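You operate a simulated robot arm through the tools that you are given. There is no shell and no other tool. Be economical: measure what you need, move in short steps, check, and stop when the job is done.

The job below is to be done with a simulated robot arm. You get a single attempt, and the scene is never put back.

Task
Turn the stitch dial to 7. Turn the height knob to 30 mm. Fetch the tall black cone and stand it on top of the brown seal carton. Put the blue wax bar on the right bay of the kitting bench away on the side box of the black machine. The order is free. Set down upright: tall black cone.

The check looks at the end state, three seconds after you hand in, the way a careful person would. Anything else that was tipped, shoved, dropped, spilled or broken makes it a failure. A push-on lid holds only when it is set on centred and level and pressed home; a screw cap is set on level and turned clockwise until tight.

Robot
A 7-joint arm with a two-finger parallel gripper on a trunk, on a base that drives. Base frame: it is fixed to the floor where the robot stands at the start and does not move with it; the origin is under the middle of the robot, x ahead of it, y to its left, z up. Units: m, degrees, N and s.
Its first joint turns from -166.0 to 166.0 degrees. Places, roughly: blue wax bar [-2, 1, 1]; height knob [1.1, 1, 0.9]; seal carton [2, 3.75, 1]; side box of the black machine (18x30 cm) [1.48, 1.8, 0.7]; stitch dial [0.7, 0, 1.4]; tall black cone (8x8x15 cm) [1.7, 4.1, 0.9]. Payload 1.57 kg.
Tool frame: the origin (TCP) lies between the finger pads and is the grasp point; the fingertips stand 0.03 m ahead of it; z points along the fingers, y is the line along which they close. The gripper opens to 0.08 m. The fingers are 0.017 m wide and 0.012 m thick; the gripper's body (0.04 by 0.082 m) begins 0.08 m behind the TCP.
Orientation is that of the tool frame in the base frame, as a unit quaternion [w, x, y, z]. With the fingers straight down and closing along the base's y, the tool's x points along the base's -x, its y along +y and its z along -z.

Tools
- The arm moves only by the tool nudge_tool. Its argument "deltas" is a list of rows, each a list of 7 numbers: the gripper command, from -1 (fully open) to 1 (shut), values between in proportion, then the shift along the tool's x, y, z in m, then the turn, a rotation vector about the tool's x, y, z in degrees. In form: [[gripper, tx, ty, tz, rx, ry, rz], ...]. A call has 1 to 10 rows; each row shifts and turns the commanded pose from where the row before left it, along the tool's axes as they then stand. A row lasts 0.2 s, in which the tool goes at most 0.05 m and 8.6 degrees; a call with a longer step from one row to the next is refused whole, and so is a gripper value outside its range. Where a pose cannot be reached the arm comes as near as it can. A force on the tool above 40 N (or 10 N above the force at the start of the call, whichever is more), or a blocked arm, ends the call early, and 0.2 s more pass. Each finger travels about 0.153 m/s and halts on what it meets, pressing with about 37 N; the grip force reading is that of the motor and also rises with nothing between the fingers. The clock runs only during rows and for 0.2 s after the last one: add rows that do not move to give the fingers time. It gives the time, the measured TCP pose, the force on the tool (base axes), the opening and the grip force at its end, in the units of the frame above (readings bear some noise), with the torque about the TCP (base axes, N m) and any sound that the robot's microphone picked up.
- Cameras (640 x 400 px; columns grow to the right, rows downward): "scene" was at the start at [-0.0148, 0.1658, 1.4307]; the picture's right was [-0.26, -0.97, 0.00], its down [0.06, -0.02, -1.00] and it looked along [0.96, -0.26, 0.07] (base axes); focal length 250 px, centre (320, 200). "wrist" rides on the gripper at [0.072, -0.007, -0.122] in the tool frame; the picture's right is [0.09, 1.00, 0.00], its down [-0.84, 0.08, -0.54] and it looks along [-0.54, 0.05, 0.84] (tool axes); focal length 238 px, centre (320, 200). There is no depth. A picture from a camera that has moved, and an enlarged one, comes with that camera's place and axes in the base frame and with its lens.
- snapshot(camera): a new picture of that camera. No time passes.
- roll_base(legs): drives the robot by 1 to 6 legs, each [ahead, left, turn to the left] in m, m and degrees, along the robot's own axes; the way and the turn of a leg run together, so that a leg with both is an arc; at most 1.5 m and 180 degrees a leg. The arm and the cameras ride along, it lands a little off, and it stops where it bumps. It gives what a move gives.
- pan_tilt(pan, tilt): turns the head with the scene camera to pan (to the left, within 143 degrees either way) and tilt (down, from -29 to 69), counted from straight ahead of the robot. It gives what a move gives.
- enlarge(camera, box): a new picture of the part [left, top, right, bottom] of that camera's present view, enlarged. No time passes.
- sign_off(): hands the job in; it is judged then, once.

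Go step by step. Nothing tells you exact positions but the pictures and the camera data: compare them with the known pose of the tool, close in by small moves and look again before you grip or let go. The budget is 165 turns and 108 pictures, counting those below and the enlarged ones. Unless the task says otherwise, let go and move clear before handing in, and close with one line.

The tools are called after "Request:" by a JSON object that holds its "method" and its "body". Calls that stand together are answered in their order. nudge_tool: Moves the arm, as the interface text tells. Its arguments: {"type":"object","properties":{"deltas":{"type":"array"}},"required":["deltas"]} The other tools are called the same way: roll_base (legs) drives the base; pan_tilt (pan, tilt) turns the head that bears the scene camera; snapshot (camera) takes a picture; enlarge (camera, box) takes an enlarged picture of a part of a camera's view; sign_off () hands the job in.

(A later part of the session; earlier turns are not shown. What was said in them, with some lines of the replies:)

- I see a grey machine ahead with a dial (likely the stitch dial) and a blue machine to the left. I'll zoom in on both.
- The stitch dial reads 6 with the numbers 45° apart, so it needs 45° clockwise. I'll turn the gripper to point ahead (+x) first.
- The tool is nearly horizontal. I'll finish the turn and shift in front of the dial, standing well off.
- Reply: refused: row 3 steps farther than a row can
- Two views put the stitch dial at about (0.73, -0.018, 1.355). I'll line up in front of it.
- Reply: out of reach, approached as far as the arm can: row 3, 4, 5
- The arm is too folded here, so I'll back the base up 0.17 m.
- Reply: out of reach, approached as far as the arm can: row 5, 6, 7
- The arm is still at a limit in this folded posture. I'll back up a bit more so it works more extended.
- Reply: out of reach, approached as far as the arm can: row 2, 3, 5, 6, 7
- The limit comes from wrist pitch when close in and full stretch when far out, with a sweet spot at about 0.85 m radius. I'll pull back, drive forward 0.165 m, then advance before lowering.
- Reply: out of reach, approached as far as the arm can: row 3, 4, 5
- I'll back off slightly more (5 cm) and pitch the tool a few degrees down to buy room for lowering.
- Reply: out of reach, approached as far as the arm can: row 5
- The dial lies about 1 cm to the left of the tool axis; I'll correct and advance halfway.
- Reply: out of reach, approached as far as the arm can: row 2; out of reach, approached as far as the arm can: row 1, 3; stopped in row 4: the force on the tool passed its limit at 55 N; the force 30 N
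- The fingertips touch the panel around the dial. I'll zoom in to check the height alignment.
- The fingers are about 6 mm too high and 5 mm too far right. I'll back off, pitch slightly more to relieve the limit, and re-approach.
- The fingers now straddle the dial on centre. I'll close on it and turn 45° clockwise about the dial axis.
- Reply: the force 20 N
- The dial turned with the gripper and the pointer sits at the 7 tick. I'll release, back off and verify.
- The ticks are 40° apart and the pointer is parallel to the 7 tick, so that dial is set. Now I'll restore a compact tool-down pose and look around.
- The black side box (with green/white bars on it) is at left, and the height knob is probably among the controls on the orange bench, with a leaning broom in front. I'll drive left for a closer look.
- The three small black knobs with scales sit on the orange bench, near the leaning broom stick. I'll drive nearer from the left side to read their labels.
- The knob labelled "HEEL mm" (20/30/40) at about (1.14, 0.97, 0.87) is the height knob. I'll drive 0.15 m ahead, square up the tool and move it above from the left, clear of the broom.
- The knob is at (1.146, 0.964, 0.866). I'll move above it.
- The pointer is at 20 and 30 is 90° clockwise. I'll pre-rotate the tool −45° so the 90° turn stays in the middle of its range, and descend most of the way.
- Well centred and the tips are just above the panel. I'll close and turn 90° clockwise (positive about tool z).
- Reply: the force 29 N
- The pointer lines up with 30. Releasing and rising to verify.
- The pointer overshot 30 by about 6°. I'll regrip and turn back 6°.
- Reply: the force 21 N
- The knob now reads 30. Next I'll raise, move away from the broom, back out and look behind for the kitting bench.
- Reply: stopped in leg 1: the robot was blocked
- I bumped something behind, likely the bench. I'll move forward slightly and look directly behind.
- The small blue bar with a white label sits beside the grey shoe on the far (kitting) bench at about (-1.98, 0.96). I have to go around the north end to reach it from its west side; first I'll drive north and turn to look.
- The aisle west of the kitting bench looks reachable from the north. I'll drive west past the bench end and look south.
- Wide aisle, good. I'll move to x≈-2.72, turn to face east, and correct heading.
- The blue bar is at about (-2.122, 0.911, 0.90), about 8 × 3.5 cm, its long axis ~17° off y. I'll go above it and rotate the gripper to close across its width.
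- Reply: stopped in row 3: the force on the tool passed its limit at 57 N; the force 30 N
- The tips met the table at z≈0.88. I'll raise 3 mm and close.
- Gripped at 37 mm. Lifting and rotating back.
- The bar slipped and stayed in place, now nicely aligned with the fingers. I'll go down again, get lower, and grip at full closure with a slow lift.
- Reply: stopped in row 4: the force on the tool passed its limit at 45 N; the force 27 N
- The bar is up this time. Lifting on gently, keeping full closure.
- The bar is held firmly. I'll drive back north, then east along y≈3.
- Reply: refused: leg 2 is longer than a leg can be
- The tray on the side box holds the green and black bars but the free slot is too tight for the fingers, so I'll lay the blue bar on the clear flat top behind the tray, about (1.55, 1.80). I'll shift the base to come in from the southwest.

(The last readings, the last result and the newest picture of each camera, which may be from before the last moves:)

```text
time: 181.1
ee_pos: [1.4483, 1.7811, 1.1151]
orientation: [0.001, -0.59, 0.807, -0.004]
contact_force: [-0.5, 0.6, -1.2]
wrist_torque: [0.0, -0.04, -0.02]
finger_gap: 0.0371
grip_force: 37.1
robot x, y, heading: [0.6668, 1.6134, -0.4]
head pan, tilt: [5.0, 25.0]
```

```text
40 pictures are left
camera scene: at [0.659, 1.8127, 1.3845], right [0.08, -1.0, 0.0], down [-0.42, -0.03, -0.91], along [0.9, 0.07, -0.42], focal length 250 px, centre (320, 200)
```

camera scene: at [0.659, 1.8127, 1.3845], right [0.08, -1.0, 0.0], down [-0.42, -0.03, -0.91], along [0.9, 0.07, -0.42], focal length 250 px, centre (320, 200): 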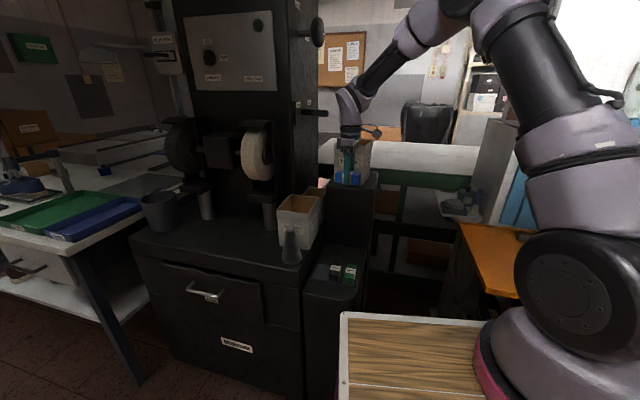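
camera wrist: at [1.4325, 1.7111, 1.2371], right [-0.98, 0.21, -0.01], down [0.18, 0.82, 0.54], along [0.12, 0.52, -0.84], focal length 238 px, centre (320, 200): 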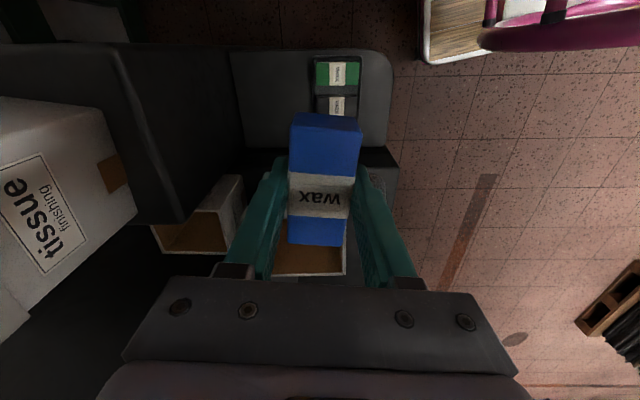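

Request:
{"method": "nudge_tool", "body": {"deltas": [[1, -0.012, -0.03, 0, 0, 0, 0], [1, -0.0116, -0.032, 0, 0, 0, 0], [1, 0, -0.032, 0, 0, 0, 0], [1, 0, 0, 0.04, 0, 0, 0], [1, 0, 0, 0.04, 0, 0, 0], [1, 0, 0, 0.04, 0, 0, 0], [1, 0, 0, 0.04, 0, 0, 0], [1, 0, 0, 0.04, 0, 0, 0], [1, 0, 0, 0, 0, 0, 0]]}}

Request:
{"method": "snapshot", "body": {"camera": "wrist"}}

Request:
{"method": "enlarge", "body": {"camera": "scene", "box": [240, 80, 440, 320]}}

```text
time: 183.1
ee_pos: [1.5501, 1.7705, 0.9166]
orientation: [0.002, -0.591, 0.807, -0.005]
contact_force: [0.0, 0.2, -0.4]
wrist_torque: [0.03, -0.01, -0.03]
finger_gap: 0.0372
grip_force: 37.2
robot x, y, heading: [0.6659, 1.6111, -0.3]
head pan, tilt: [5.0, 25.0]
```

```text
39 pictures are left
camera wrist: at [1.5329, 1.7006, 1.0388], right [-0.98, 0.21, -0.01], down [0.17, 0.82, 0.54], along [0.12, 0.52, -0.84], focal length 238 px, centre (320, 200)
```

wrist: 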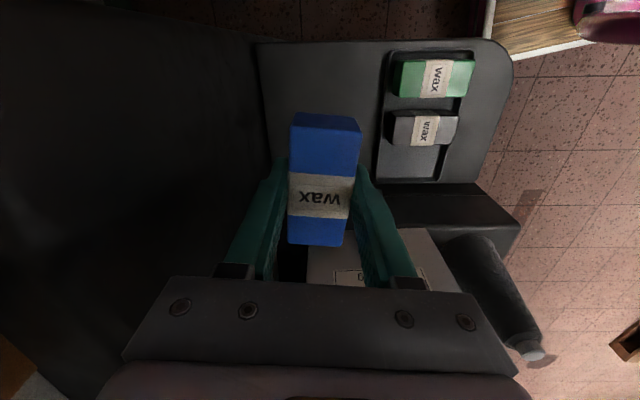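

```text
1.67 times, centred on (340, 200) of scene
camera zoom: at [0.659, 1.8127, 1.3844], right [0.08, -1.0, 0.0], down [-0.42, -0.03, -0.91], along [0.9, 0.07, -0.42], focal length 416 px, centre (287, 200)
```

zoom: 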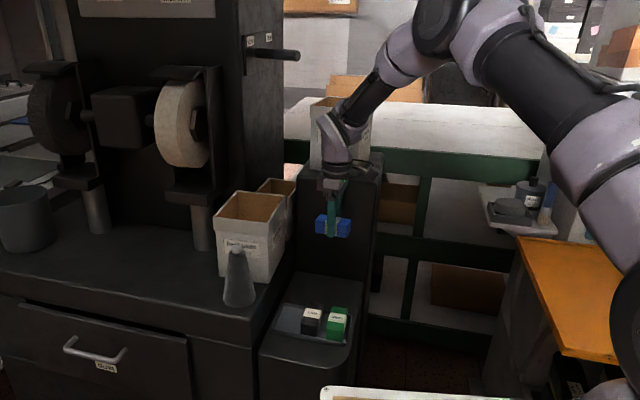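

It's heading to the middle of the clear patch. Descending to just above, then slowly to contact.

Request:
{"method": "nudge_tool", "body": {"deltas": [[1, 0, 0, 0.03, 0, 0, 0], [1, 0, 0, 0.03, 0, 0, 0], [1, 0, 0, 0.03, 0, 0, 0], [1, 0, 0, 0.03, 0, 0, 0], [1, 0, 0, 0.02, 0, 0, 0], [1, 0, 0, 0.01, 0, 0, 0], [1, 0, 0, 0, 0, 0, 0]]}}

Request:
{"method": "snapshot", "body": {"camera": "wrist"}}

```text
time: 184.7
ee_pos: [1.5482, 1.7701, 0.7651]
orientation: [0.003, -0.591, 0.807, -0.005]
contact_force: [-0.3, -0.1, -0.2]
wrist_torque: [0.02, 0.01, -0.01]
finger_gap: 0.0372
grip_force: 36.7
robot x, y, heading: [0.6656, 1.6154, -0.3]
head pan, tilt: [5.0, 25.0]
```

```text
37 pictures are left
camera wrist: at [1.5323, 1.6998, 0.887], right [-0.98, 0.21, -0.01], down [0.17, 0.82, 0.54], along [0.12, 0.52, -0.84], focal length 238 px, centre (320, 200)
```

wrist: 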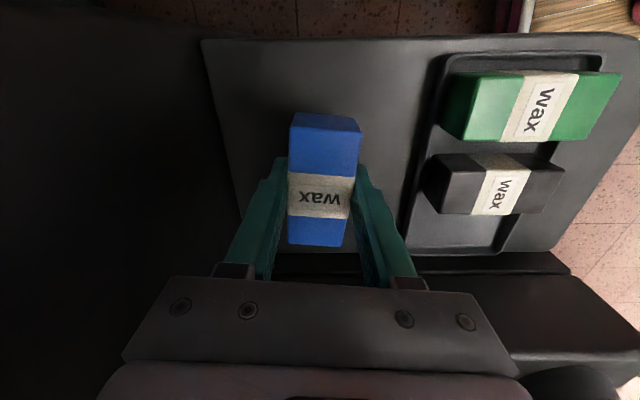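

Request:
{"method": "nudge_tool", "body": {"deltas": [[1, 0, 0, 0.008, 0, 0, 0], [1, 0, 0, 0.008, 0, 0, 0], [1, 0, 0, 0.005, 0, 0, 0], [1, 0, 0, 0, 0, 0, 0]]}}

Request:
{"method": "nudge_tool", "body": {"deltas": [[1, 0, 0, 0.003, 0, 0, 0], [1, 0, 0, 0.003, 0, 0, 0], [1, 0, 0, 0, 0, 0, 0]]}}

```text
time: 185.7
ee_pos: [1.5486, 1.7723, 0.7427]
orientation: [0.001, -0.591, 0.807, -0.006]
contact_force: [0.8, 0.3, -1.0]
wrist_torque: [0.03, -0.02, 0.0]
finger_gap: 0.0374
grip_force: 36.9
robot x, y, heading: [0.6708, 1.6203, -0.5]
head pan, tilt: [5.0, 25.0]
```

```text
time: 186.5
ee_pos: [1.55, 1.7719, 0.7375]
orientation: [0.001, -0.591, 0.807, -0.005]
contact_force: [0.8, -0.4, -1.6]
wrist_torque: [0.01, 0.0, 0.01]
finger_gap: 0.0374
grip_force: 36.8
robot x, y, heading: [0.667, 1.615, -0.3]
head pan, tilt: [5.0, 25.0]
```

Request:
{"method": "nudge_tool", "body": {"deltas": [[1, 0, 0, 0.004, 0, 0, 0], [1, 0, 0, 0.003, 0, 0, 0], [1, 0, 0, 0, 0, 0, 0]]}}

Request:
{"method": "snapshot", "body": {"camera": "wrist"}}

```text
time: 187.3
ee_pos: [1.5502, 1.7731, 0.7313]
orientation: [0.002, -0.591, 0.807, -0.004]
contact_force: [0.6, 0.6, 3.1]
wrist_torque: [0.05, 0.04, 0.0]
finger_gap: 0.0372
grip_force: 37.1
robot x, y, heading: [0.6656, 1.6148, -0.7]
head pan, tilt: [5.0, 25.0]
```

```text
36 pictures are left
camera wrist: at [1.5334, 1.7023, 0.8533], right [-0.98, 0.21, -0.01], down [0.17, 0.82, 0.54], along [0.12, 0.52, -0.84], focal length 238 px, centre (320, 200)
```

wrist: 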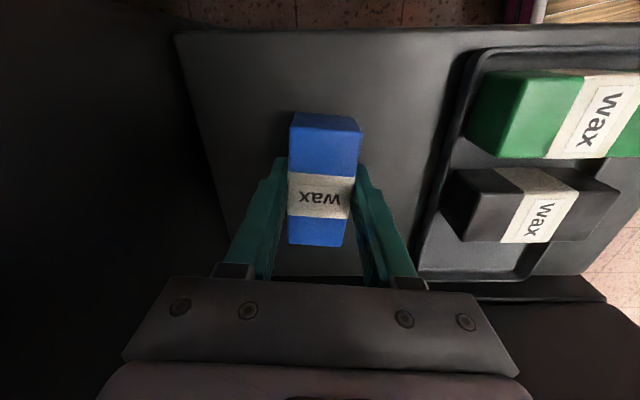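

Contact beginning (3 N up). One more small step, then open gently and rise.

Request:
{"method": "nudge_tool", "body": {"deltas": [[1, 0, 0, 0.001, 0, 0, 0], [0.4, 0, 0, 0, 0, 0, 0], [0, 0, 0, 0, 0, 0, 0], [-0.2, 0, 0, 0, 0, 0, 0], [-0.3, 0, 0, 0, 0, 0, 0], [-0.3, 0, 0, 0, 0, 0, 0]]}}

Request:
{"method": "nudge_tool", "body": {"deltas": [[-0.3, 0, 0, -0.02, 0, 0, 0], [-0.3, 0, 0, -0.03, 0, 0, 0], [-0.3, 0, 0, -0.04, 0, 0, 0], [-0.3, 0, 0, -0.045, 0, 0, 0], [-0.3, 0, 0, -0.045, 0, 0, 0], [-0.3, 0, 0, -0.045, 0, 0, 0], [-0.3, 0, 0, -0.045, 0, 0, 0], [-0.3, 0, 0, -0.045, 0, 0, 0], [-0.3, 0, 0, 0, 0, 0, 0]]}}

Request:
{"method": "snapshot", "body": {"camera": "wrist"}}

```text
time: 188.7
ee_pos: [1.5501, 1.7723, 0.7305]
orientation: [0.003, -0.591, 0.806, -0.005]
contact_force: [5.6, -2.8, 7.8]
wrist_torque: [0.01, 0.06, 0.0]
finger_gap: 0.0462
grip_force: 0.1
robot x, y, heading: [0.6689, 1.6135, -0.4]
head pan, tilt: [5.0, 25.0]
```

```text
time: 190.7
ee_pos: [1.5434, 1.7773, 1.0436]
orientation: [0.002, -0.59, 0.807, -0.005]
contact_force: [0.3, -0.2, 0.4]
wrist_torque: [0.01, 0.02, -0.03]
finger_gap: 0.0518
grip_force: 0.0
robot x, y, heading: [0.6672, 1.6136, -0.3]
head pan, tilt: [5.0, 25.0]
```

```text
35 pictures are left
camera wrist: at [1.5273, 1.7068, 1.1659], right [-0.98, 0.21, -0.01], down [0.18, 0.82, 0.54], along [0.12, 0.52, -0.84], focal length 238 px, centre (320, 200)
```

wrist: 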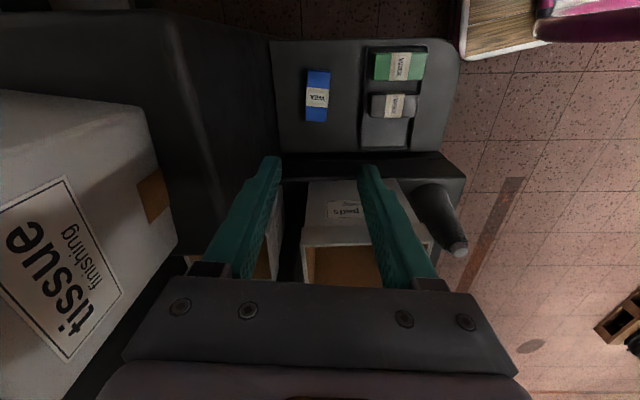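

The bar rests flat on the side box. Now I'll retract, restore the tool yaw and look for the cone to the north.

Request:
{"method": "nudge_tool", "body": {"deltas": [[-0.3, 0.02, 0.01, -0.04, 0, 0, 0], [-0.3, 0.035, 0.018, -0.02, 0, 0, 8], [-0.3, 0.035, 0.012, 0, 0, 0, 8], [-0.3, 0.035, 0.01, 0, 0, 0, 8], [-0.3, 0.035, 0, 0, 0, 0, 8], [-0.3, 0.035, 0, 0, 0, 0, 8], [-0.3, 0.035, 0, 0, 0, 0, 8], [-0.3, 0.035, 0, 0, 0, 0, 8], [-0.3, 0, 0, 0, 0, 0, 8], [-0.3, 0, 0, 0, 0, 0, 8]]}}

Request:
{"method": "roll_base", "body": {"legs": [[-0.35, 0.3, 0], [0, 1.4, 0]]}}

Request:
{"method": "pan_tilt", "body": {"pan": 25, "tilt": 15}}

Request:
{"method": "snapshot", "body": {"camera": "scene"}}

```text
time: 192.9
ee_pos: [1.3377, 1.5984, 1.1026]
orientation: [0.005, -0.003, 1.0, -0.003]
contact_force: [-0.9, 0.1, 0.1]
wrist_torque: [-0.01, 0.02, -0.01]
finger_gap: 0.0521
grip_force: 0.1
robot x, y, heading: [0.666, 1.6168, -0.4]
head pan, tilt: [5.0, 25.0]
```

```text
time: 202.1
ee_pos: [0.9842, 3.2885, 1.1022]
orientation: [0.005, -0.007, 1.0, -0.003]
contact_force: [-0.1, 0.7, -0.5]
wrist_torque: [0.01, 0.0, 0.02]
finger_gap: 0.0518
grip_force: 0.1
robot x, y, heading: [0.314, 3.297, -0.2]
head pan, tilt: [5.0, 25.0]
```

```text
time: 202.9
ee_pos: [0.985, 3.2885, 1.1016]
orientation: [0.005, -0.007, 1.0, -0.002]
contact_force: [0.1, 0.4, 0.4]
wrist_torque: [0.02, -0.01, -0.01]
finger_gap: 0.0519
grip_force: 0.0
robot x, y, heading: [0.309, 3.2982, -0.0]
head pan, tilt: [25.0, 15.0]
```

```text
34 pictures are left
camera scene: at [0.2974, 3.5279, 1.4006], right [0.42, -0.91, 0.0], down [-0.23, -0.11, -0.97], along [0.88, 0.41, -0.26], focal length 250 px, centre (320, 200)
```

scene: 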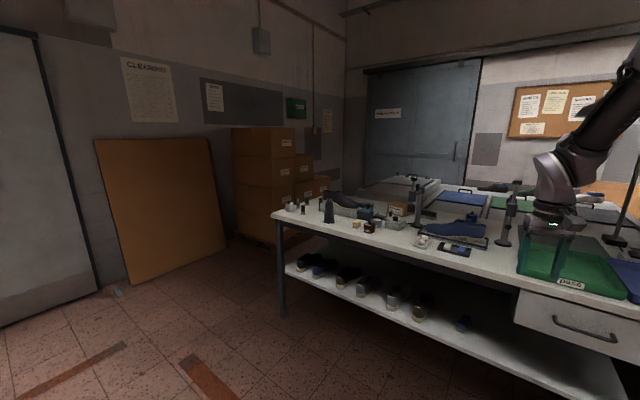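

Request:
{"method": "enlarge", "body": {"camera": "scene", "box": [260, 165, 480, 275]}}

```text
2.91 times, centred on (370, 220) of scene
camera zoom: at [0.2974, 3.5279, 1.4006], right [0.42, -0.91, 0.0], down [-0.23, -0.11, -0.97], along [0.88, 0.41, -0.26], focal length 726 px, centre (174, 142)
```

zoom: 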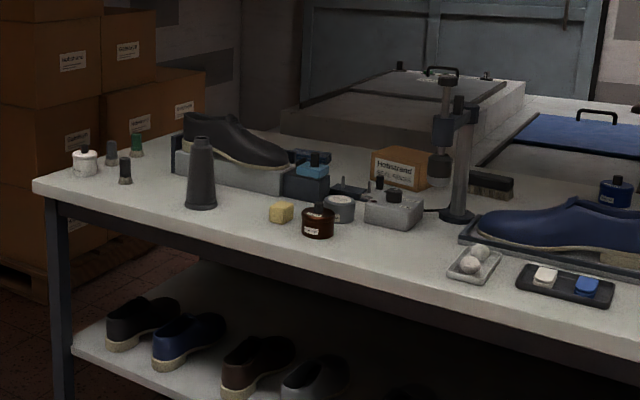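

The tall black cone stands at about (1.62, 4.08) and the brown carton at about (1.84, 3.72) on the white table. I'll raise the tool and drive up to the table.

Request:
{"method": "nudge_tool", "body": {"deltas": [[-0.3, 0.03, 0, -0.035, 0, 0, 0], [-0.3, 0.03, 0, -0.035, 0, 0, 0], [-0.3, 0.03, 0, -0.035, 0, 0, 0], [-0.3, 0, 0, -0.045, 0, 0, 0], [-0.3, 0, 0, 0, 0, 0, 0]]}}

Request:
{"method": "roll_base", "body": {"legs": [[0.3, 0.48, 0], [0.3, 0, 0]]}}

Request:
{"method": "pan_tilt", "body": {"pan": 10, "tilt": 30}}

Request:
{"method": "snapshot", "body": {"camera": "scene"}}

Request:
{"method": "snapshot", "body": {"camera": "wrist"}}

```text
time: 204.2
ee_pos: [0.8924, 3.2862, 1.2504]
orientation: [0.004, -0.006, 1.0, -0.003]
contact_force: [0.6, 0.0, -0.6]
wrist_torque: [-0.04, -0.01, -0.03]
finger_gap: 0.0521
grip_force: 0.1
robot x, y, heading: [0.3121, 3.3009, 0.1]
head pan, tilt: [25.0, 15.0]
```

```text
time: 209.0
ee_pos: [1.4827, 3.7762, 1.2512]
orientation: [0.004, -0.009, 1.0, -0.003]
contact_force: [0.3, -0.6, 0.2]
wrist_torque: [0.01, -0.01, 0.02]
finger_gap: 0.052
grip_force: 0.0
robot x, y, heading: [0.9027, 3.7891, 0.3]
head pan, tilt: [25.0, 15.0]
```

```text
time: 209.8
ee_pos: [1.483, 3.7766, 1.2509]
orientation: [0.005, -0.009, 1.0, -0.003]
contact_force: [0.2, -0.7, -0.4]
wrist_torque: [-0.03, -0.04, -0.02]
finger_gap: 0.0521
grip_force: 0.1
robot x, y, heading: [0.9035, 3.7872, 0.2]
head pan, tilt: [10.0, 30.0]
```

```text
32 pictures are left
camera scene: at [0.8911, 3.9922, 1.3765], right [0.18, -0.98, 0.0], down [-0.49, -0.09, -0.87], along [0.85, 0.16, -0.5], focal length 250 px, centre (320, 200)
```

scene: 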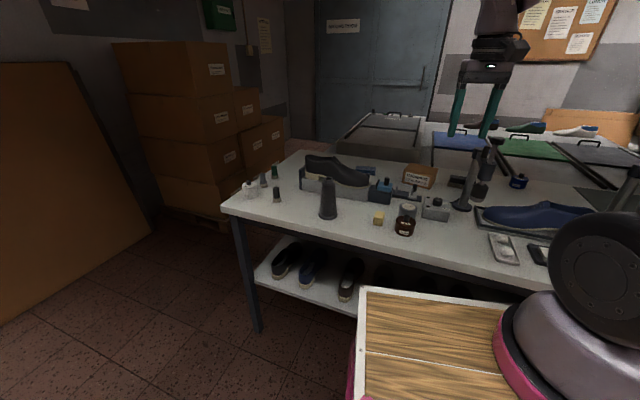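

```text
31 pictures are left
camera wrist: at [1.4098, 3.769, 1.3725], right [-0.11, 0.99, -0.01], down [0.83, 0.1, 0.55], along [0.55, 0.06, -0.84], focal length 238 px, centre (320, 200)
```

wrist: 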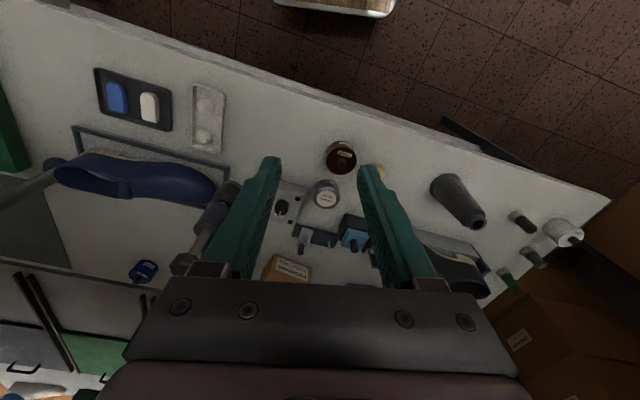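

Cone at (1.656, 4.10), carton around (1.96, 3.75): too far from here. I'll square up to the table edge (−10.6°) and get closer so both are in reach.

Request:
{"method": "roll_base", "body": {"legs": [[0.126, 0.133, -10.8]]}}

Request:
{"method": "snapshot", "body": {"camera": "scene"}}

Request:
{"method": "snapshot", "body": {"camera": "wrist"}}

```text
time: 211.3
ee_pos: [1.61, 3.7893, 1.2503]
orientation: [0.004, 0.085, 0.996, -0.002]
contact_force: [-0.4, 0.0, 0.0]
wrist_torque: [0.01, 0.0, -0.03]
finger_gap: 0.0518
grip_force: 0.0
robot x, y, heading: [1.0395, 3.9105, -10.4]
head pan, tilt: [10.0, 30.0]
```

```text
30 pictures are left
camera scene: at [1.0695, 4.1112, 1.3765], right [-0.01, -1.0, 0.0], down [-0.5, 0.0, -0.87], along [0.87, -0.01, -0.5], focal length 250 px, centre (320, 200)
```

scene: 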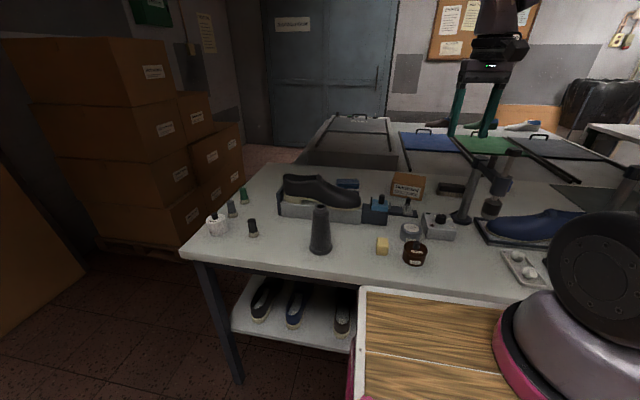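

```text
29 pictures are left
camera wrist: at [1.537, 3.7949, 1.3724], right [0.08, 1.0, -0.01], down [0.83, -0.06, 0.55], along [0.55, -0.05, -0.84], focal length 238 px, centre (320, 200)
```

wrist: 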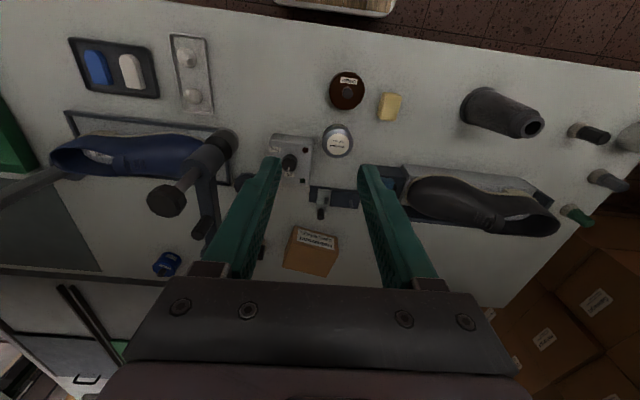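

Request:
{"method": "enlarge", "body": {"camera": "wrist", "box": [265, 210, 365, 290]}}

Request:
{"method": "enlarge", "body": {"camera": "scene", "box": [280, 160, 500, 280]}}

```text
5.00 times, centred on (315, 250) of wrist
camera zoom: at [1.537, 3.7949, 1.3724], right [0.08, 1.0, -0.01], down [0.83, -0.06, 0.55], along [0.55, -0.05, -0.84], focal length 1192 px, centre (345, -50)
```

zoom: 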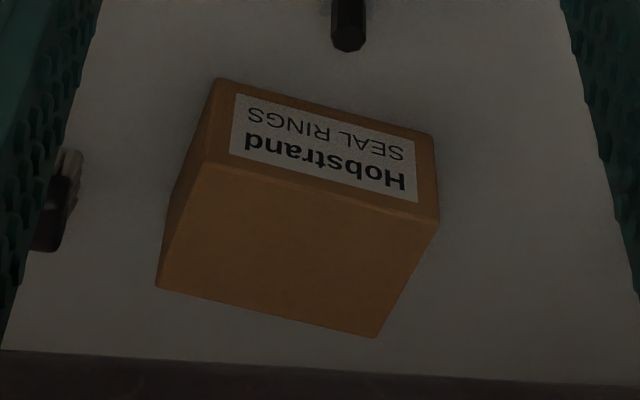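

```text
2.91 times, centred on (390, 220) of scene
camera zoom: at [1.0695, 4.1112, 1.3765], right [-0.01, -1.0, 0.0], down [-0.5, 0.0, -0.87], along [0.87, -0.01, -0.5], focal length 726 px, centre (116, 142)
```

zoom: 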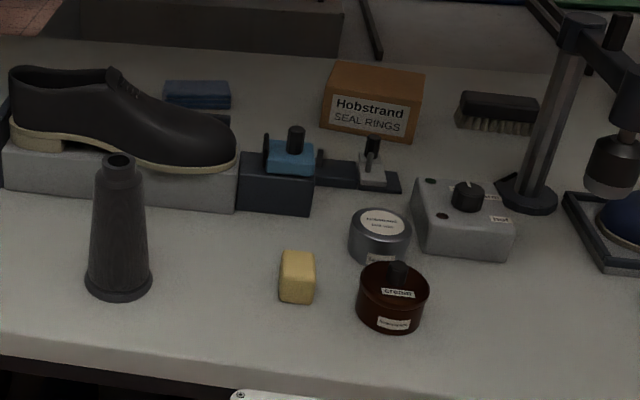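

The "Seal rings" carton top is centred near (2.034, 3.724, 0.914), 13×10 cm, about 1.01 m away. I'll creep 2 cm closer and test the reach with an empty gripper above it.

Request:
{"method": "roll_base", "body": {"legs": [[0.02, 0, 0]]}}

Request:
{"method": "nudge_tool", "body": {"deltas": [[-0.3, -0.041, 0, 0, 0, 0, 0], [-0.3, -0.041, 0, 0, 0, 0, 0], [-0.3, -0.041, 0, 0, 0, 0, 0], [-0.3, -0.041, 0, 0, 0, 0, 0], [-0.3, -0.041, 0, 0, 0, 0, 0], [-0.3, -0.041, 0, 0.03, 0, 0, 0], [-0.3, -0.041, 0, 0.03, 0, 0, 0], [-0.3, -0.041, 0, 0.03, 0, 0, 0], [-0.3, -0.041, 0, 0.03, 0, 0, 0], [-0.3, -0.036, 0.007, 0.02, 0, 0, 0]]}}

Request:
{"method": "snapshot", "body": {"camera": "wrist"}}

```text
time: 212.1
ee_pos: [1.6282, 3.7862, 1.2511]
orientation: [0.004, 0.084, 0.996, -0.003]
contact_force: [-0.5, 0.7, -0.6]
wrist_torque: [0.0, 0.0, 0.01]
finger_gap: 0.052
grip_force: 0.0
robot x, y, heading: [1.0606, 3.9026, -10.4]
head pan, tilt: [10.0, 30.0]
```

```text
refused: row 6 steps farther than a row can; nothing moved
```

```text
26 pictures are left
camera wrist: at [1.5564, 3.7914, 1.3724], right [0.08, 1.0, -0.01], down [0.83, -0.06, 0.55], along [0.55, -0.05, -0.84], focal length 238 px, centre (320, 200)
```

wrist: 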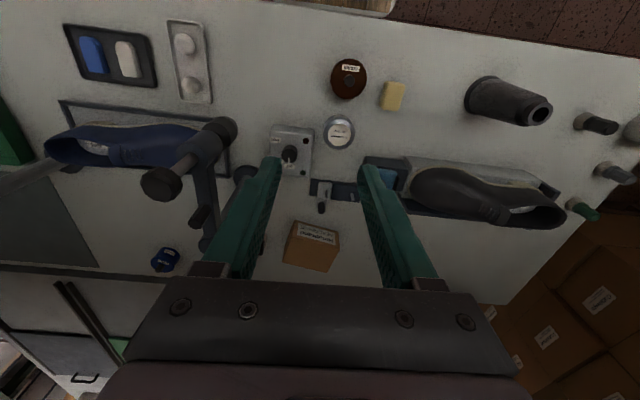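

Request:
{"method": "nudge_tool", "body": {"deltas": [[-0.3, -0.04, 0, 0, 0, 0, 0], [-0.3, -0.04, 0, 0, 0, 0, 0], [-0.3, -0.04, 0, 0, 0, 0, 0], [-0.3, -0.04, 0, 0, 0, 0, 0], [-0.3, -0.04, 0, 0.02, 0, 0, 0], [-0.3, -0.04, 0, 0.025, 0, 0, 0], [-0.3, -0.04, 0, 0.025, 0, 0, 0], [-0.3, -0.04, 0, 0.025, 0, 0, 0], [-0.3, -0.04, 0, 0.025, 0, 0, 0], [-0.3, -0.04, 0.005, 0.025, 0, 0, 0]]}}

Request:
{"method": "snapshot", "body": {"camera": "wrist"}}

```text
time: 214.3
ee_pos: [2.0244, 3.7225, 1.1086]
orientation: [0.005, 0.085, 0.996, -0.003]
contact_force: [-0.1, 0.1, 0.7]
wrist_torque: [0.02, -0.05, -0.02]
finger_gap: 0.0521
grip_force: 0.1
robot x, y, heading: [1.0636, 3.9023, -10.4]
head pan, tilt: [10.0, 30.0]
```

```text
25 pictures are left
camera wrist: at [1.952, 3.7285, 1.2298], right [0.08, 1.0, -0.01], down [0.83, -0.06, 0.55], along [0.55, -0.05, -0.84], focal length 238 px, centre (320, 200)
```

wrist: 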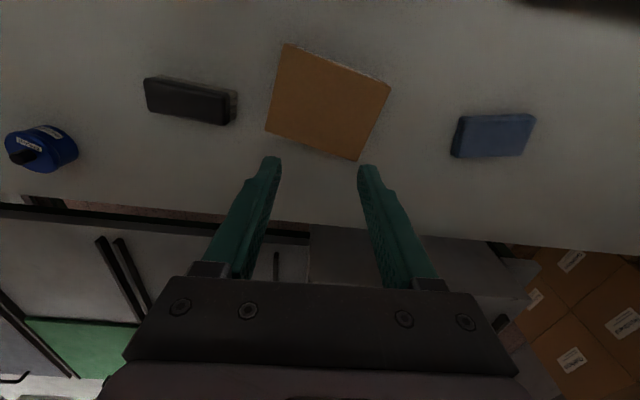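

Reach is fine; the carton top centre refines to about (2.02, 3.728). Now back up and over to the cone.

Request:
{"method": "nudge_tool", "body": {"deltas": [[-0.5, 0, 0, -0.045, 0, 0, 0], [-0.5, 0, 0, -0.045, 0, 0, 0], [-0.5, 0, 0, -0.045, 0, 0, 0], [-0.8, 0.038, 0.028, 0, 0, 0, 0], [-1, 0.038, 0.028, 0, 0, 0, 0], [-1, 0.038, 0.028, 0, 0, 0, 0], [-1, 0.038, 0.028, 0, 0, 0, 0], [-1, 0.038, 0.028, 0, 0, 0, 0], [-1, 0.038, 0.028, 0, 0, 0, 0], [-1, 0.038, 0.028, 0, 0, 0, 0]]}}

Request:
{"method": "nudge_tool", "body": {"deltas": [[-1, 0.038, 0.028, 0, 0, 0, 0], [-1, 0.038, 0.028, 0, 0, 0, 0], [-1, 0.038, 0.028, 0, 0, 0, 0], [-1, 0.038, 0.028, 0, 0, 0, 0], [-1, 0.004, 0.001, 0, 0, 0, 0], [-1, 0, 0, 0, 0, 0, 0]]}}

Request:
{"method": "snapshot", "body": {"camera": "wrist"}}

```text
time: 216.5
ee_pos: [1.7936, 3.9563, 1.2401]
orientation: [0.004, 0.086, 0.996, -0.003]
contact_force: [0.6, -0.6, 0.8]
wrist_torque: [0.06, 0.04, 0.01]
finger_gap: 0.0797
grip_force: 0.1
robot x, y, heading: [1.0644, 3.9066, -10.5]
head pan, tilt: [10.0, 30.0]
```

```text
time: 217.9
ee_pos: [1.6629, 4.0983, 1.2395]
orientation: [0.005, 0.084, 0.996, -0.002]
contact_force: [-0.7, 0.5, -0.6]
wrist_torque: [0.03, 0.04, 0.04]
finger_gap: 0.0799
grip_force: 0.1
robot x, y, heading: [1.0653, 3.9023, -10.6]
head pan, tilt: [10.0, 30.0]
```

```text
24 pictures are left
camera wrist: at [1.5888, 4.1031, 1.3618], right [0.08, 1.0, -0.01], down [0.83, -0.06, 0.55], along [0.55, -0.05, -0.84], focal length 238 px, centre (320, 200)
```

wrist: 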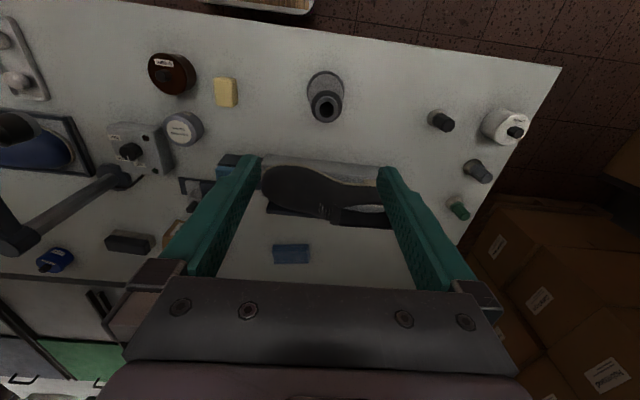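

Request:
{"method": "nudge_tool", "body": {"deltas": [[-1, 0.002, 0.005, 0.04, 0, 0, 0], [-1, 0, 0, 0.04, 0, 0, 0], [-1, 0, 0, 0.04, 0, 0, 0], [-1, 0, 0, 0.04, 0, 0, 0], [-1, 0, 0, 0.03, 0, 0, 0], [-1, 0, 0, 0, 0, 0, 0]]}}

Request:
{"method": "snapshot", "body": {"camera": "wrist"}}

```text
time: 219.3
ee_pos: [1.6572, 4.1019, 1.0466]
orientation: [0.004, 0.084, 0.996, -0.003]
contact_force: [0.1, 0.2, 0.2]
wrist_torque: [0.01, -0.03, -0.03]
finger_gap: 0.0802
grip_force: 0.0
robot x, y, heading: [1.0593, 3.9045, -10.7]
head pan, tilt: [10.0, 30.0]
```

```text
23 pictures are left
camera wrist: at [1.5857, 4.1076, 1.1687], right [0.08, 1.0, -0.01], down [0.83, -0.06, 0.55], along [0.55, -0.05, -0.84], focal length 238 px, centre (320, 200)
```

wrist: 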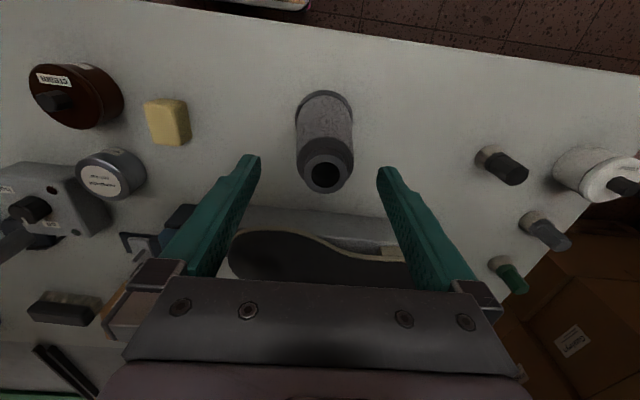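

Request:
{"method": "nudge_tool", "body": {"deltas": [[-1, 0, 0.003, 0.03, 0, 0, 0], [-1, 0, 0, 0.03, 0, 0, 0], [-1, 0, 0, 0.022, 0, 0, 0], [-1, 0, 0, 0, 0, 0, 0]]}}

Request:
{"method": "snapshot", "body": {"camera": "wrist"}}

```text
time: 220.3
ee_pos: [1.6612, 4.106, 0.9675]
orientation: [0.004, 0.084, 0.996, -0.003]
contact_force: [-0.4, 0.0, -0.3]
wrist_torque: [0.0, 0.01, 0.02]
finger_gap: 0.08
grip_force: 0.0
robot x, y, heading: [1.063, 3.904, -10.3]
head pan, tilt: [10.0, 30.0]
```

```text
22 pictures are left
camera wrist: at [1.5889, 4.1121, 1.0896], right [0.08, 1.0, -0.01], down [0.83, -0.06, 0.55], along [0.55, -0.05, -0.84], focal length 238 px, centre (320, 200)
```

wrist: 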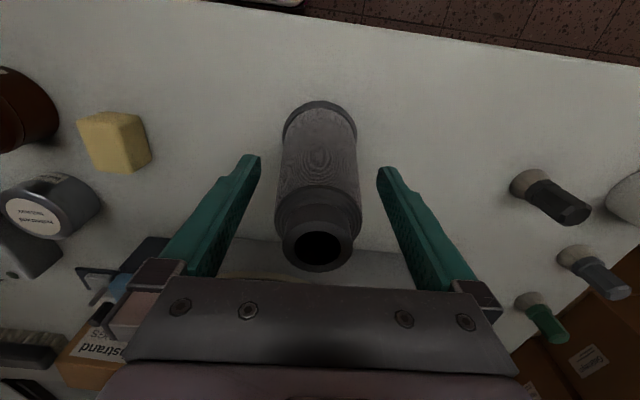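

Request:
{"method": "nudge_tool", "body": {"deltas": [[-0.5, 0, 0, 0, 0, 0, 0], [0, 0, 0, 0, 0, 0, 0], [0.5, 0, 0, 0, 0, 0, 0], [1, 0, 0, 0, 0, 0, 0], [1, 0, 0, 0, 0, 0, 0]]}}

Request:
{"method": "nudge_tool", "body": {"deltas": [[1, 0, 0, -0.005, 0, 0, 0], [1, 0, 0, -0.01, 0, 0, 0], [1, 0, 0, -0.015, 0, 0, 0], [1, 0, 0, -0.015, 0, 0, 0], [1, 0, 0, 0, 0, 0, 0]]}}

Request:
{"method": "snapshot", "body": {"camera": "wrist"}}

```text
time: 221.5
ee_pos: [1.662, 4.1067, 0.9693]
orientation: [0.004, 0.085, 0.996, -0.003]
contact_force: [-0.9, 0.5, -0.5]
wrist_torque: [0.02, 0.04, 0.04]
finger_gap: 0.0553
grip_force: 36.6
robot x, y, heading: [1.0647, 3.9049, -10.3]
head pan, tilt: [10.0, 30.0]
```

```text
time: 222.7
ee_pos: [1.662, 4.1083, 1.0128]
orientation: [0.004, 0.085, 0.996, -0.002]
contact_force: [-0.3, -0.1, -2.5]
wrist_torque: [-0.01, 0.01, -0.03]
finger_gap: 0.0553
grip_force: 37.4
robot x, y, heading: [1.0617, 3.9027, -10.6]
head pan, tilt: [10.0, 30.0]
```

```text
21 pictures are left
camera wrist: at [1.589, 4.1146, 1.1338], right [0.08, 1.0, -0.01], down [0.83, -0.06, 0.55], along [0.55, -0.05, -0.84], focal length 238 px, centre (320, 200)
```

wrist: 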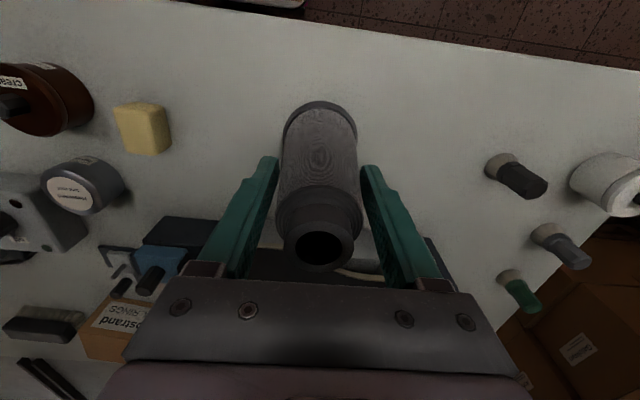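

The cone is lifted and straight. Raising further and carrying it over to the carton.

Request:
{"method": "nudge_tool", "body": {"deltas": [[1, 0, 0, -0.025, 0, 0, 0], [1, 0, 0, -0.03, 0, 0, 0], [1, 0, 0, -0.03, 0, 0, 0], [1, 0, 0, -0.03, 0, 0, 0], [1, 0, 0, -0.03, 0, 0, 0], [1, 0, 0, -0.03, 0, 0, 0], [1, 0, 0, -0.03, 0, 0, 0], [1, 0, 0, -0.015, 0, 0, 0], [1, 0, 0, 0, 0, 0, 0]]}}

Request:
{"method": "nudge_tool", "body": {"deltas": [[1, -0.0298, -0.0223, 0, 0, 0, 0], [1, -0.0298, -0.0223, 0, 0, 0, 0], [1, -0.0298, -0.0223, 0, 0, 0, 0], [1, -0.0298, -0.0223, 0, 0, 0, 0], [1, -0.0298, -0.0223, 0, 0, 0, 0], [1, -0.0298, -0.0223, 0, 0, 0, 0], [1, -0.0298, -0.0223, 0, 0, 0, 0], [1, -0.0298, -0.0223, 0, 0, 0, 0], [1, -0.0298, -0.0223, 0, 0, 0, 0], [1, -0.0298, -0.0223, 0, 0, 0, 0]]}}

Request:
{"method": "nudge_tool", "body": {"deltas": [[1, -0.0298, -0.0223, 0, 0, 0, 0], [1, -0.0298, -0.0223, 0, 0, 0, 0], [1, -0.0298, -0.0223, 0, 0, 0, 0], [1, -0.0298, -0.0223, 0, 0, 0, 0], [1, 0, 0, 0, 0, 0, 0], [1, 0, 0, 0, 0, 0, 0]]}}

Request:
{"method": "snapshot", "body": {"camera": "wrist"}}

```text
time: 224.7
ee_pos: [1.6596, 4.1093, 1.232]
orientation: [0.004, 0.084, 0.996, -0.004]
contact_force: [0.4, 0.0, -2.8]
wrist_torque: [-0.01, 0.05, 0.02]
finger_gap: 0.055
grip_force: 37.2
robot x, y, heading: [1.0646, 3.9033, -10.3]
head pan, tilt: [10.0, 30.0]
```

```text
time: 226.9
ee_pos: [1.917, 3.8363, 1.2342]
orientation: [0.004, 0.084, 0.996, -0.003]
contact_force: [-0.8, -0.1, -2.4]
wrist_torque: [-0.02, 0.02, 0.0]
finger_gap: 0.0548
grip_force: 36.7
robot x, y, heading: [1.0607, 3.9052, -10.5]
head pan, tilt: [10.0, 30.0]
```

```text
time: 228.3
ee_pos: [2.017, 3.7274, 1.2362]
orientation: [0.004, 0.085, 0.996, -0.003]
contact_force: [0.0, 0.1, -2.0]
wrist_torque: [0.04, 0.02, 0.01]
finger_gap: 0.0545
grip_force: 37.2
robot x, y, heading: [1.062, 3.9059, -10.4]
head pan, tilt: [10.0, 30.0]
```

```text
20 pictures are left
camera wrist: at [1.9444, 3.7329, 1.358], right [0.08, 1.0, -0.01], down [0.83, -0.06, 0.55], along [0.55, -0.05, -0.84], focal length 238 px, centre (320, 200)
```

wrist: 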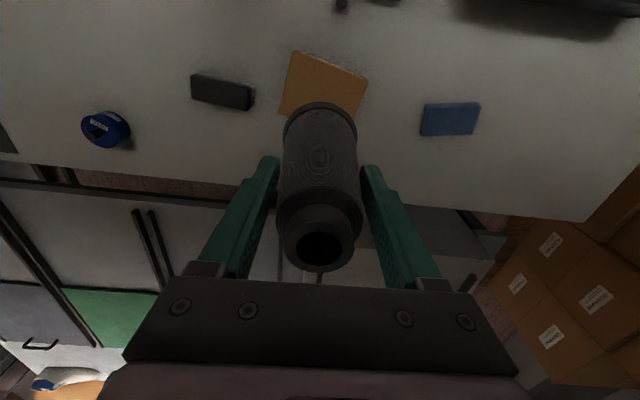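

Request:
{"method": "nudge_tool", "body": {"deltas": [[1, 0, 0, 0.03, 0, 0, 0], [1, 0, 0, 0.03, 0, 0, 0], [1, 0, 0, 0.03, 0, 0, 0], [1, 0, 0, 0.03, 0, 0, 0], [1, -0.002, 0, 0.03, 0, 0, 0], [1, 0, 0, 0.02, 0, 0, 0], [1, 0, 0, 0, 0, 0, 0]]}}

Request:
{"method": "snapshot", "body": {"camera": "wrist"}}

Request:
{"method": "enlarge", "body": {"camera": "scene", "box": [340, 100, 500, 230]}}

```text
time: 229.9
ee_pos: [2.021, 3.7256, 1.064]
orientation: [0.004, 0.085, 0.996, -0.002]
contact_force: [-0.5, -0.2, -1.6]
wrist_torque: [0.01, 0.04, 0.03]
finger_gap: 0.0546
grip_force: 37.3
robot x, y, heading: [1.0618, 3.905, -10.6]
head pan, tilt: [10.0, 30.0]
```

```text
19 pictures are left
camera wrist: at [1.9485, 3.7321, 1.1867], right [0.08, 1.0, -0.01], down [0.83, -0.06, 0.55], along [0.55, -0.05, -0.84], focal length 238 px, centre (320, 200)
```

wrist: 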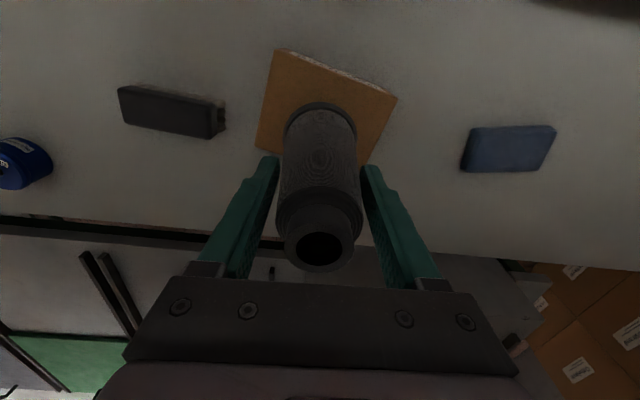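

```text
3.08 times, centred on (420, 165) of scene
camera zoom: at [1.0888, 4.1076, 1.3765], right [-0.01, -1.0, 0.0], down [-0.5, 0.0, -0.87], along [0.87, -0.01, -0.5], focal length 768 px, centre (12, 308)
```

zoom: 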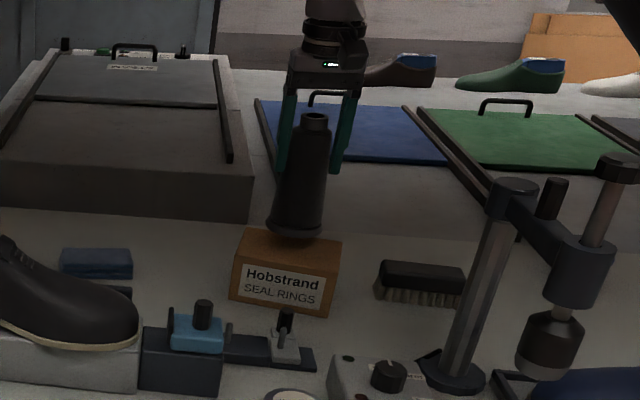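

Cone centred over the carton. Lowering slowly to contact.

Request:
{"method": "nudge_tool", "body": {"deltas": [[1, -0.0, 0, 0.01, 0, 0, 0], [1, 0, 0, 0.01, 0, 0, 0], [1, 0, 0, 0.008, 0, 0, 0], [1, 0, 0, 0, 0, 0, 0]]}}

Request:
{"method": "nudge_tool", "body": {"deltas": [[1, 0, 0, 0.003, 0, 0, 0], [1, 0, 0, 0.003, 0, 0, 0], [1, 0, 0, 0, 0, 0, 0]]}}

```text
time: 230.9
ee_pos: [2.0208, 3.7269, 1.039]
orientation: [0.005, 0.085, 0.996, -0.003]
contact_force: [-1.8, -1.7, 4.7]
wrist_torque: [0.13, 0.11, 0.1]
finger_gap: 0.0545
grip_force: 37.2
robot x, y, heading: [1.0633, 3.9046, -10.6]
head pan, tilt: [10.0, 30.0]
```

```text
time: 231.6
ee_pos: [2.0222, 3.7264, 1.0389]
orientation: [0.008, 0.084, 0.996, -0.003]
contact_force: [-0.7, 0.2, 9.6]
wrist_torque: [0.06, 0.14, 0.07]
finger_gap: 0.0546
grip_force: 37.8
robot x, y, heading: [1.0604, 3.9057, -10.2]
head pan, tilt: [10.0, 30.0]
stopped in row 3: the force on the tool passed its limit at 42 N (the readings are from after the stop); the commanded pose is now the measured one
```

Contact made. Opening gently, then a look before rising.

Request:
{"method": "nudge_tool", "body": {"deltas": [[1, 0, 0, -0.001, 0, 0, 0], [0.2, 0, 0, 0, 0, 0, 0], [-0.4, 0, 0, 0, 0, 0, 0], [-0.7, 0, 0, 0, 0, 0, 0], [-1, 0, 0, 0, 0, 0, 0], [-1, 0, 0, 0, 0, 0, 0]]}}

Request:
{"method": "snapshot", "body": {"camera": "wrist"}}

```text
time: 233.0
ee_pos: [2.0232, 3.7256, 1.0379]
orientation: [0.007, 0.084, 0.996, -0.003]
contact_force: [0.1, 0.2, -0.4]
wrist_torque: [0.02, 0.02, 0.0]
finger_gap: 0.0801
grip_force: 0.1
robot x, y, heading: [1.0656, 3.9046, -10.3]
head pan, tilt: [10.0, 30.0]
```

```text
17 pictures are left
camera wrist: at [1.9504, 3.7319, 1.1587], right [0.08, 1.0, -0.01], down [0.83, -0.06, 0.55], along [0.55, -0.05, -0.83], focal length 238 px, centre (320, 200)
```

wrist: 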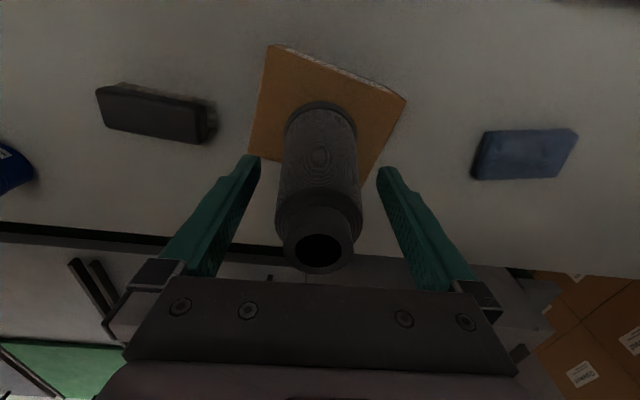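

Standing on its own and centred. I'll rise straight up clear of it.

Request:
{"method": "nudge_tool", "body": {"deltas": [[-1, 0, 0, -0.02, 0, 0, 0], [-1, 0, 0, -0.03, 0, 0, 0], [-1, 0, 0, -0.035, 0, 0, 0], [-1, 0, 0, -0.035, 0, 0, 0], [-1, 0, 0, -0.035, 0, 0, 0], [-1, 0, 0, -0.035, 0, 0, 0], [-1, 0.04, 0, -0.01, 0, 0, 0], [-1, 0.04, 0, 0, 0, 0, 0], [-1, 0.04, 0, 0, 0, 0, 0], [-1, 0.04, 0, 0, 0, 0, 0]]}}

Request:
{"method": "snapshot", "body": {"camera": "scene"}}

Request:
{"method": "snapshot", "body": {"camera": "wrist"}}

```text
time: 235.2
ee_pos: [1.8634, 3.7548, 1.2349]
orientation: [0.007, 0.085, 0.996, -0.003]
contact_force: [0.6, 0.0, -1.7]
wrist_torque: [-0.02, 0.0, 0.0]
finger_gap: 0.08
grip_force: 0.1
robot x, y, heading: [1.0586, 3.9067, -10.5]
head pan, tilt: [10.0, 30.0]
```

```text
16 pictures are left
camera scene: at [1.0893, 4.1075, 1.3765], right [-0.01, -1.0, 0.0], down [-0.5, 0.0, -0.87], along [0.87, -0.01, -0.5], focal length 250 px, centre (320, 200)
```

scene: 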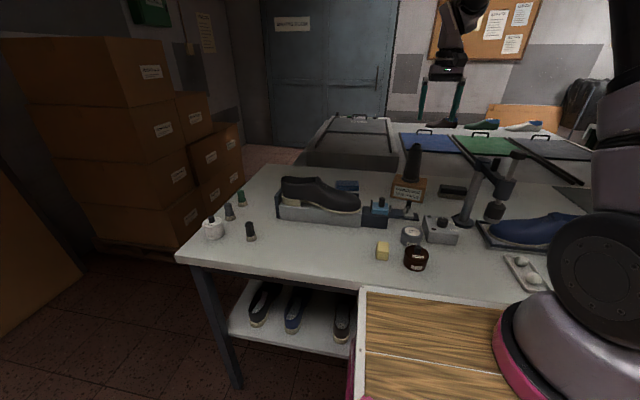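

```text
15 pictures are left
camera wrist: at [1.7895, 3.7598, 1.3559], right [0.08, 1.0, -0.01], down [0.83, -0.06, 0.55], along [0.55, -0.05, -0.83], focal length 238 px, centre (320, 200)
```

wrist: 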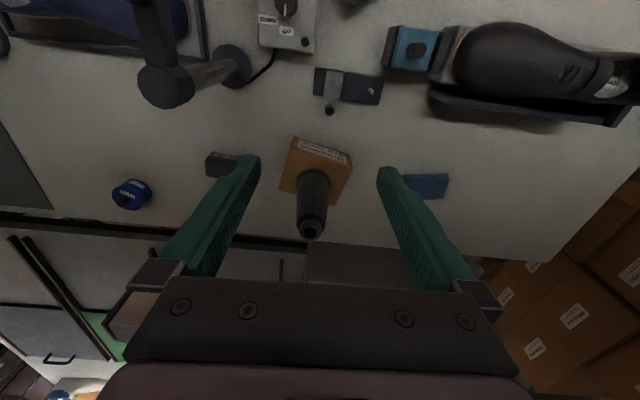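

The cone stands upright on the carton, and both settings and the wax bar were checked earlier. The arm is clear, so I'm handing in.

Request:
{"method": "sign_off", "body": {}}

```text
The job is handed in.
```

The stitch dial is at 7 and the height knob (marked "HEEL mm") is at 30 mm. The tall black cone stands upright on the seal carton, and the blue wax bar lies on the black machine's side box, just behind its tray.
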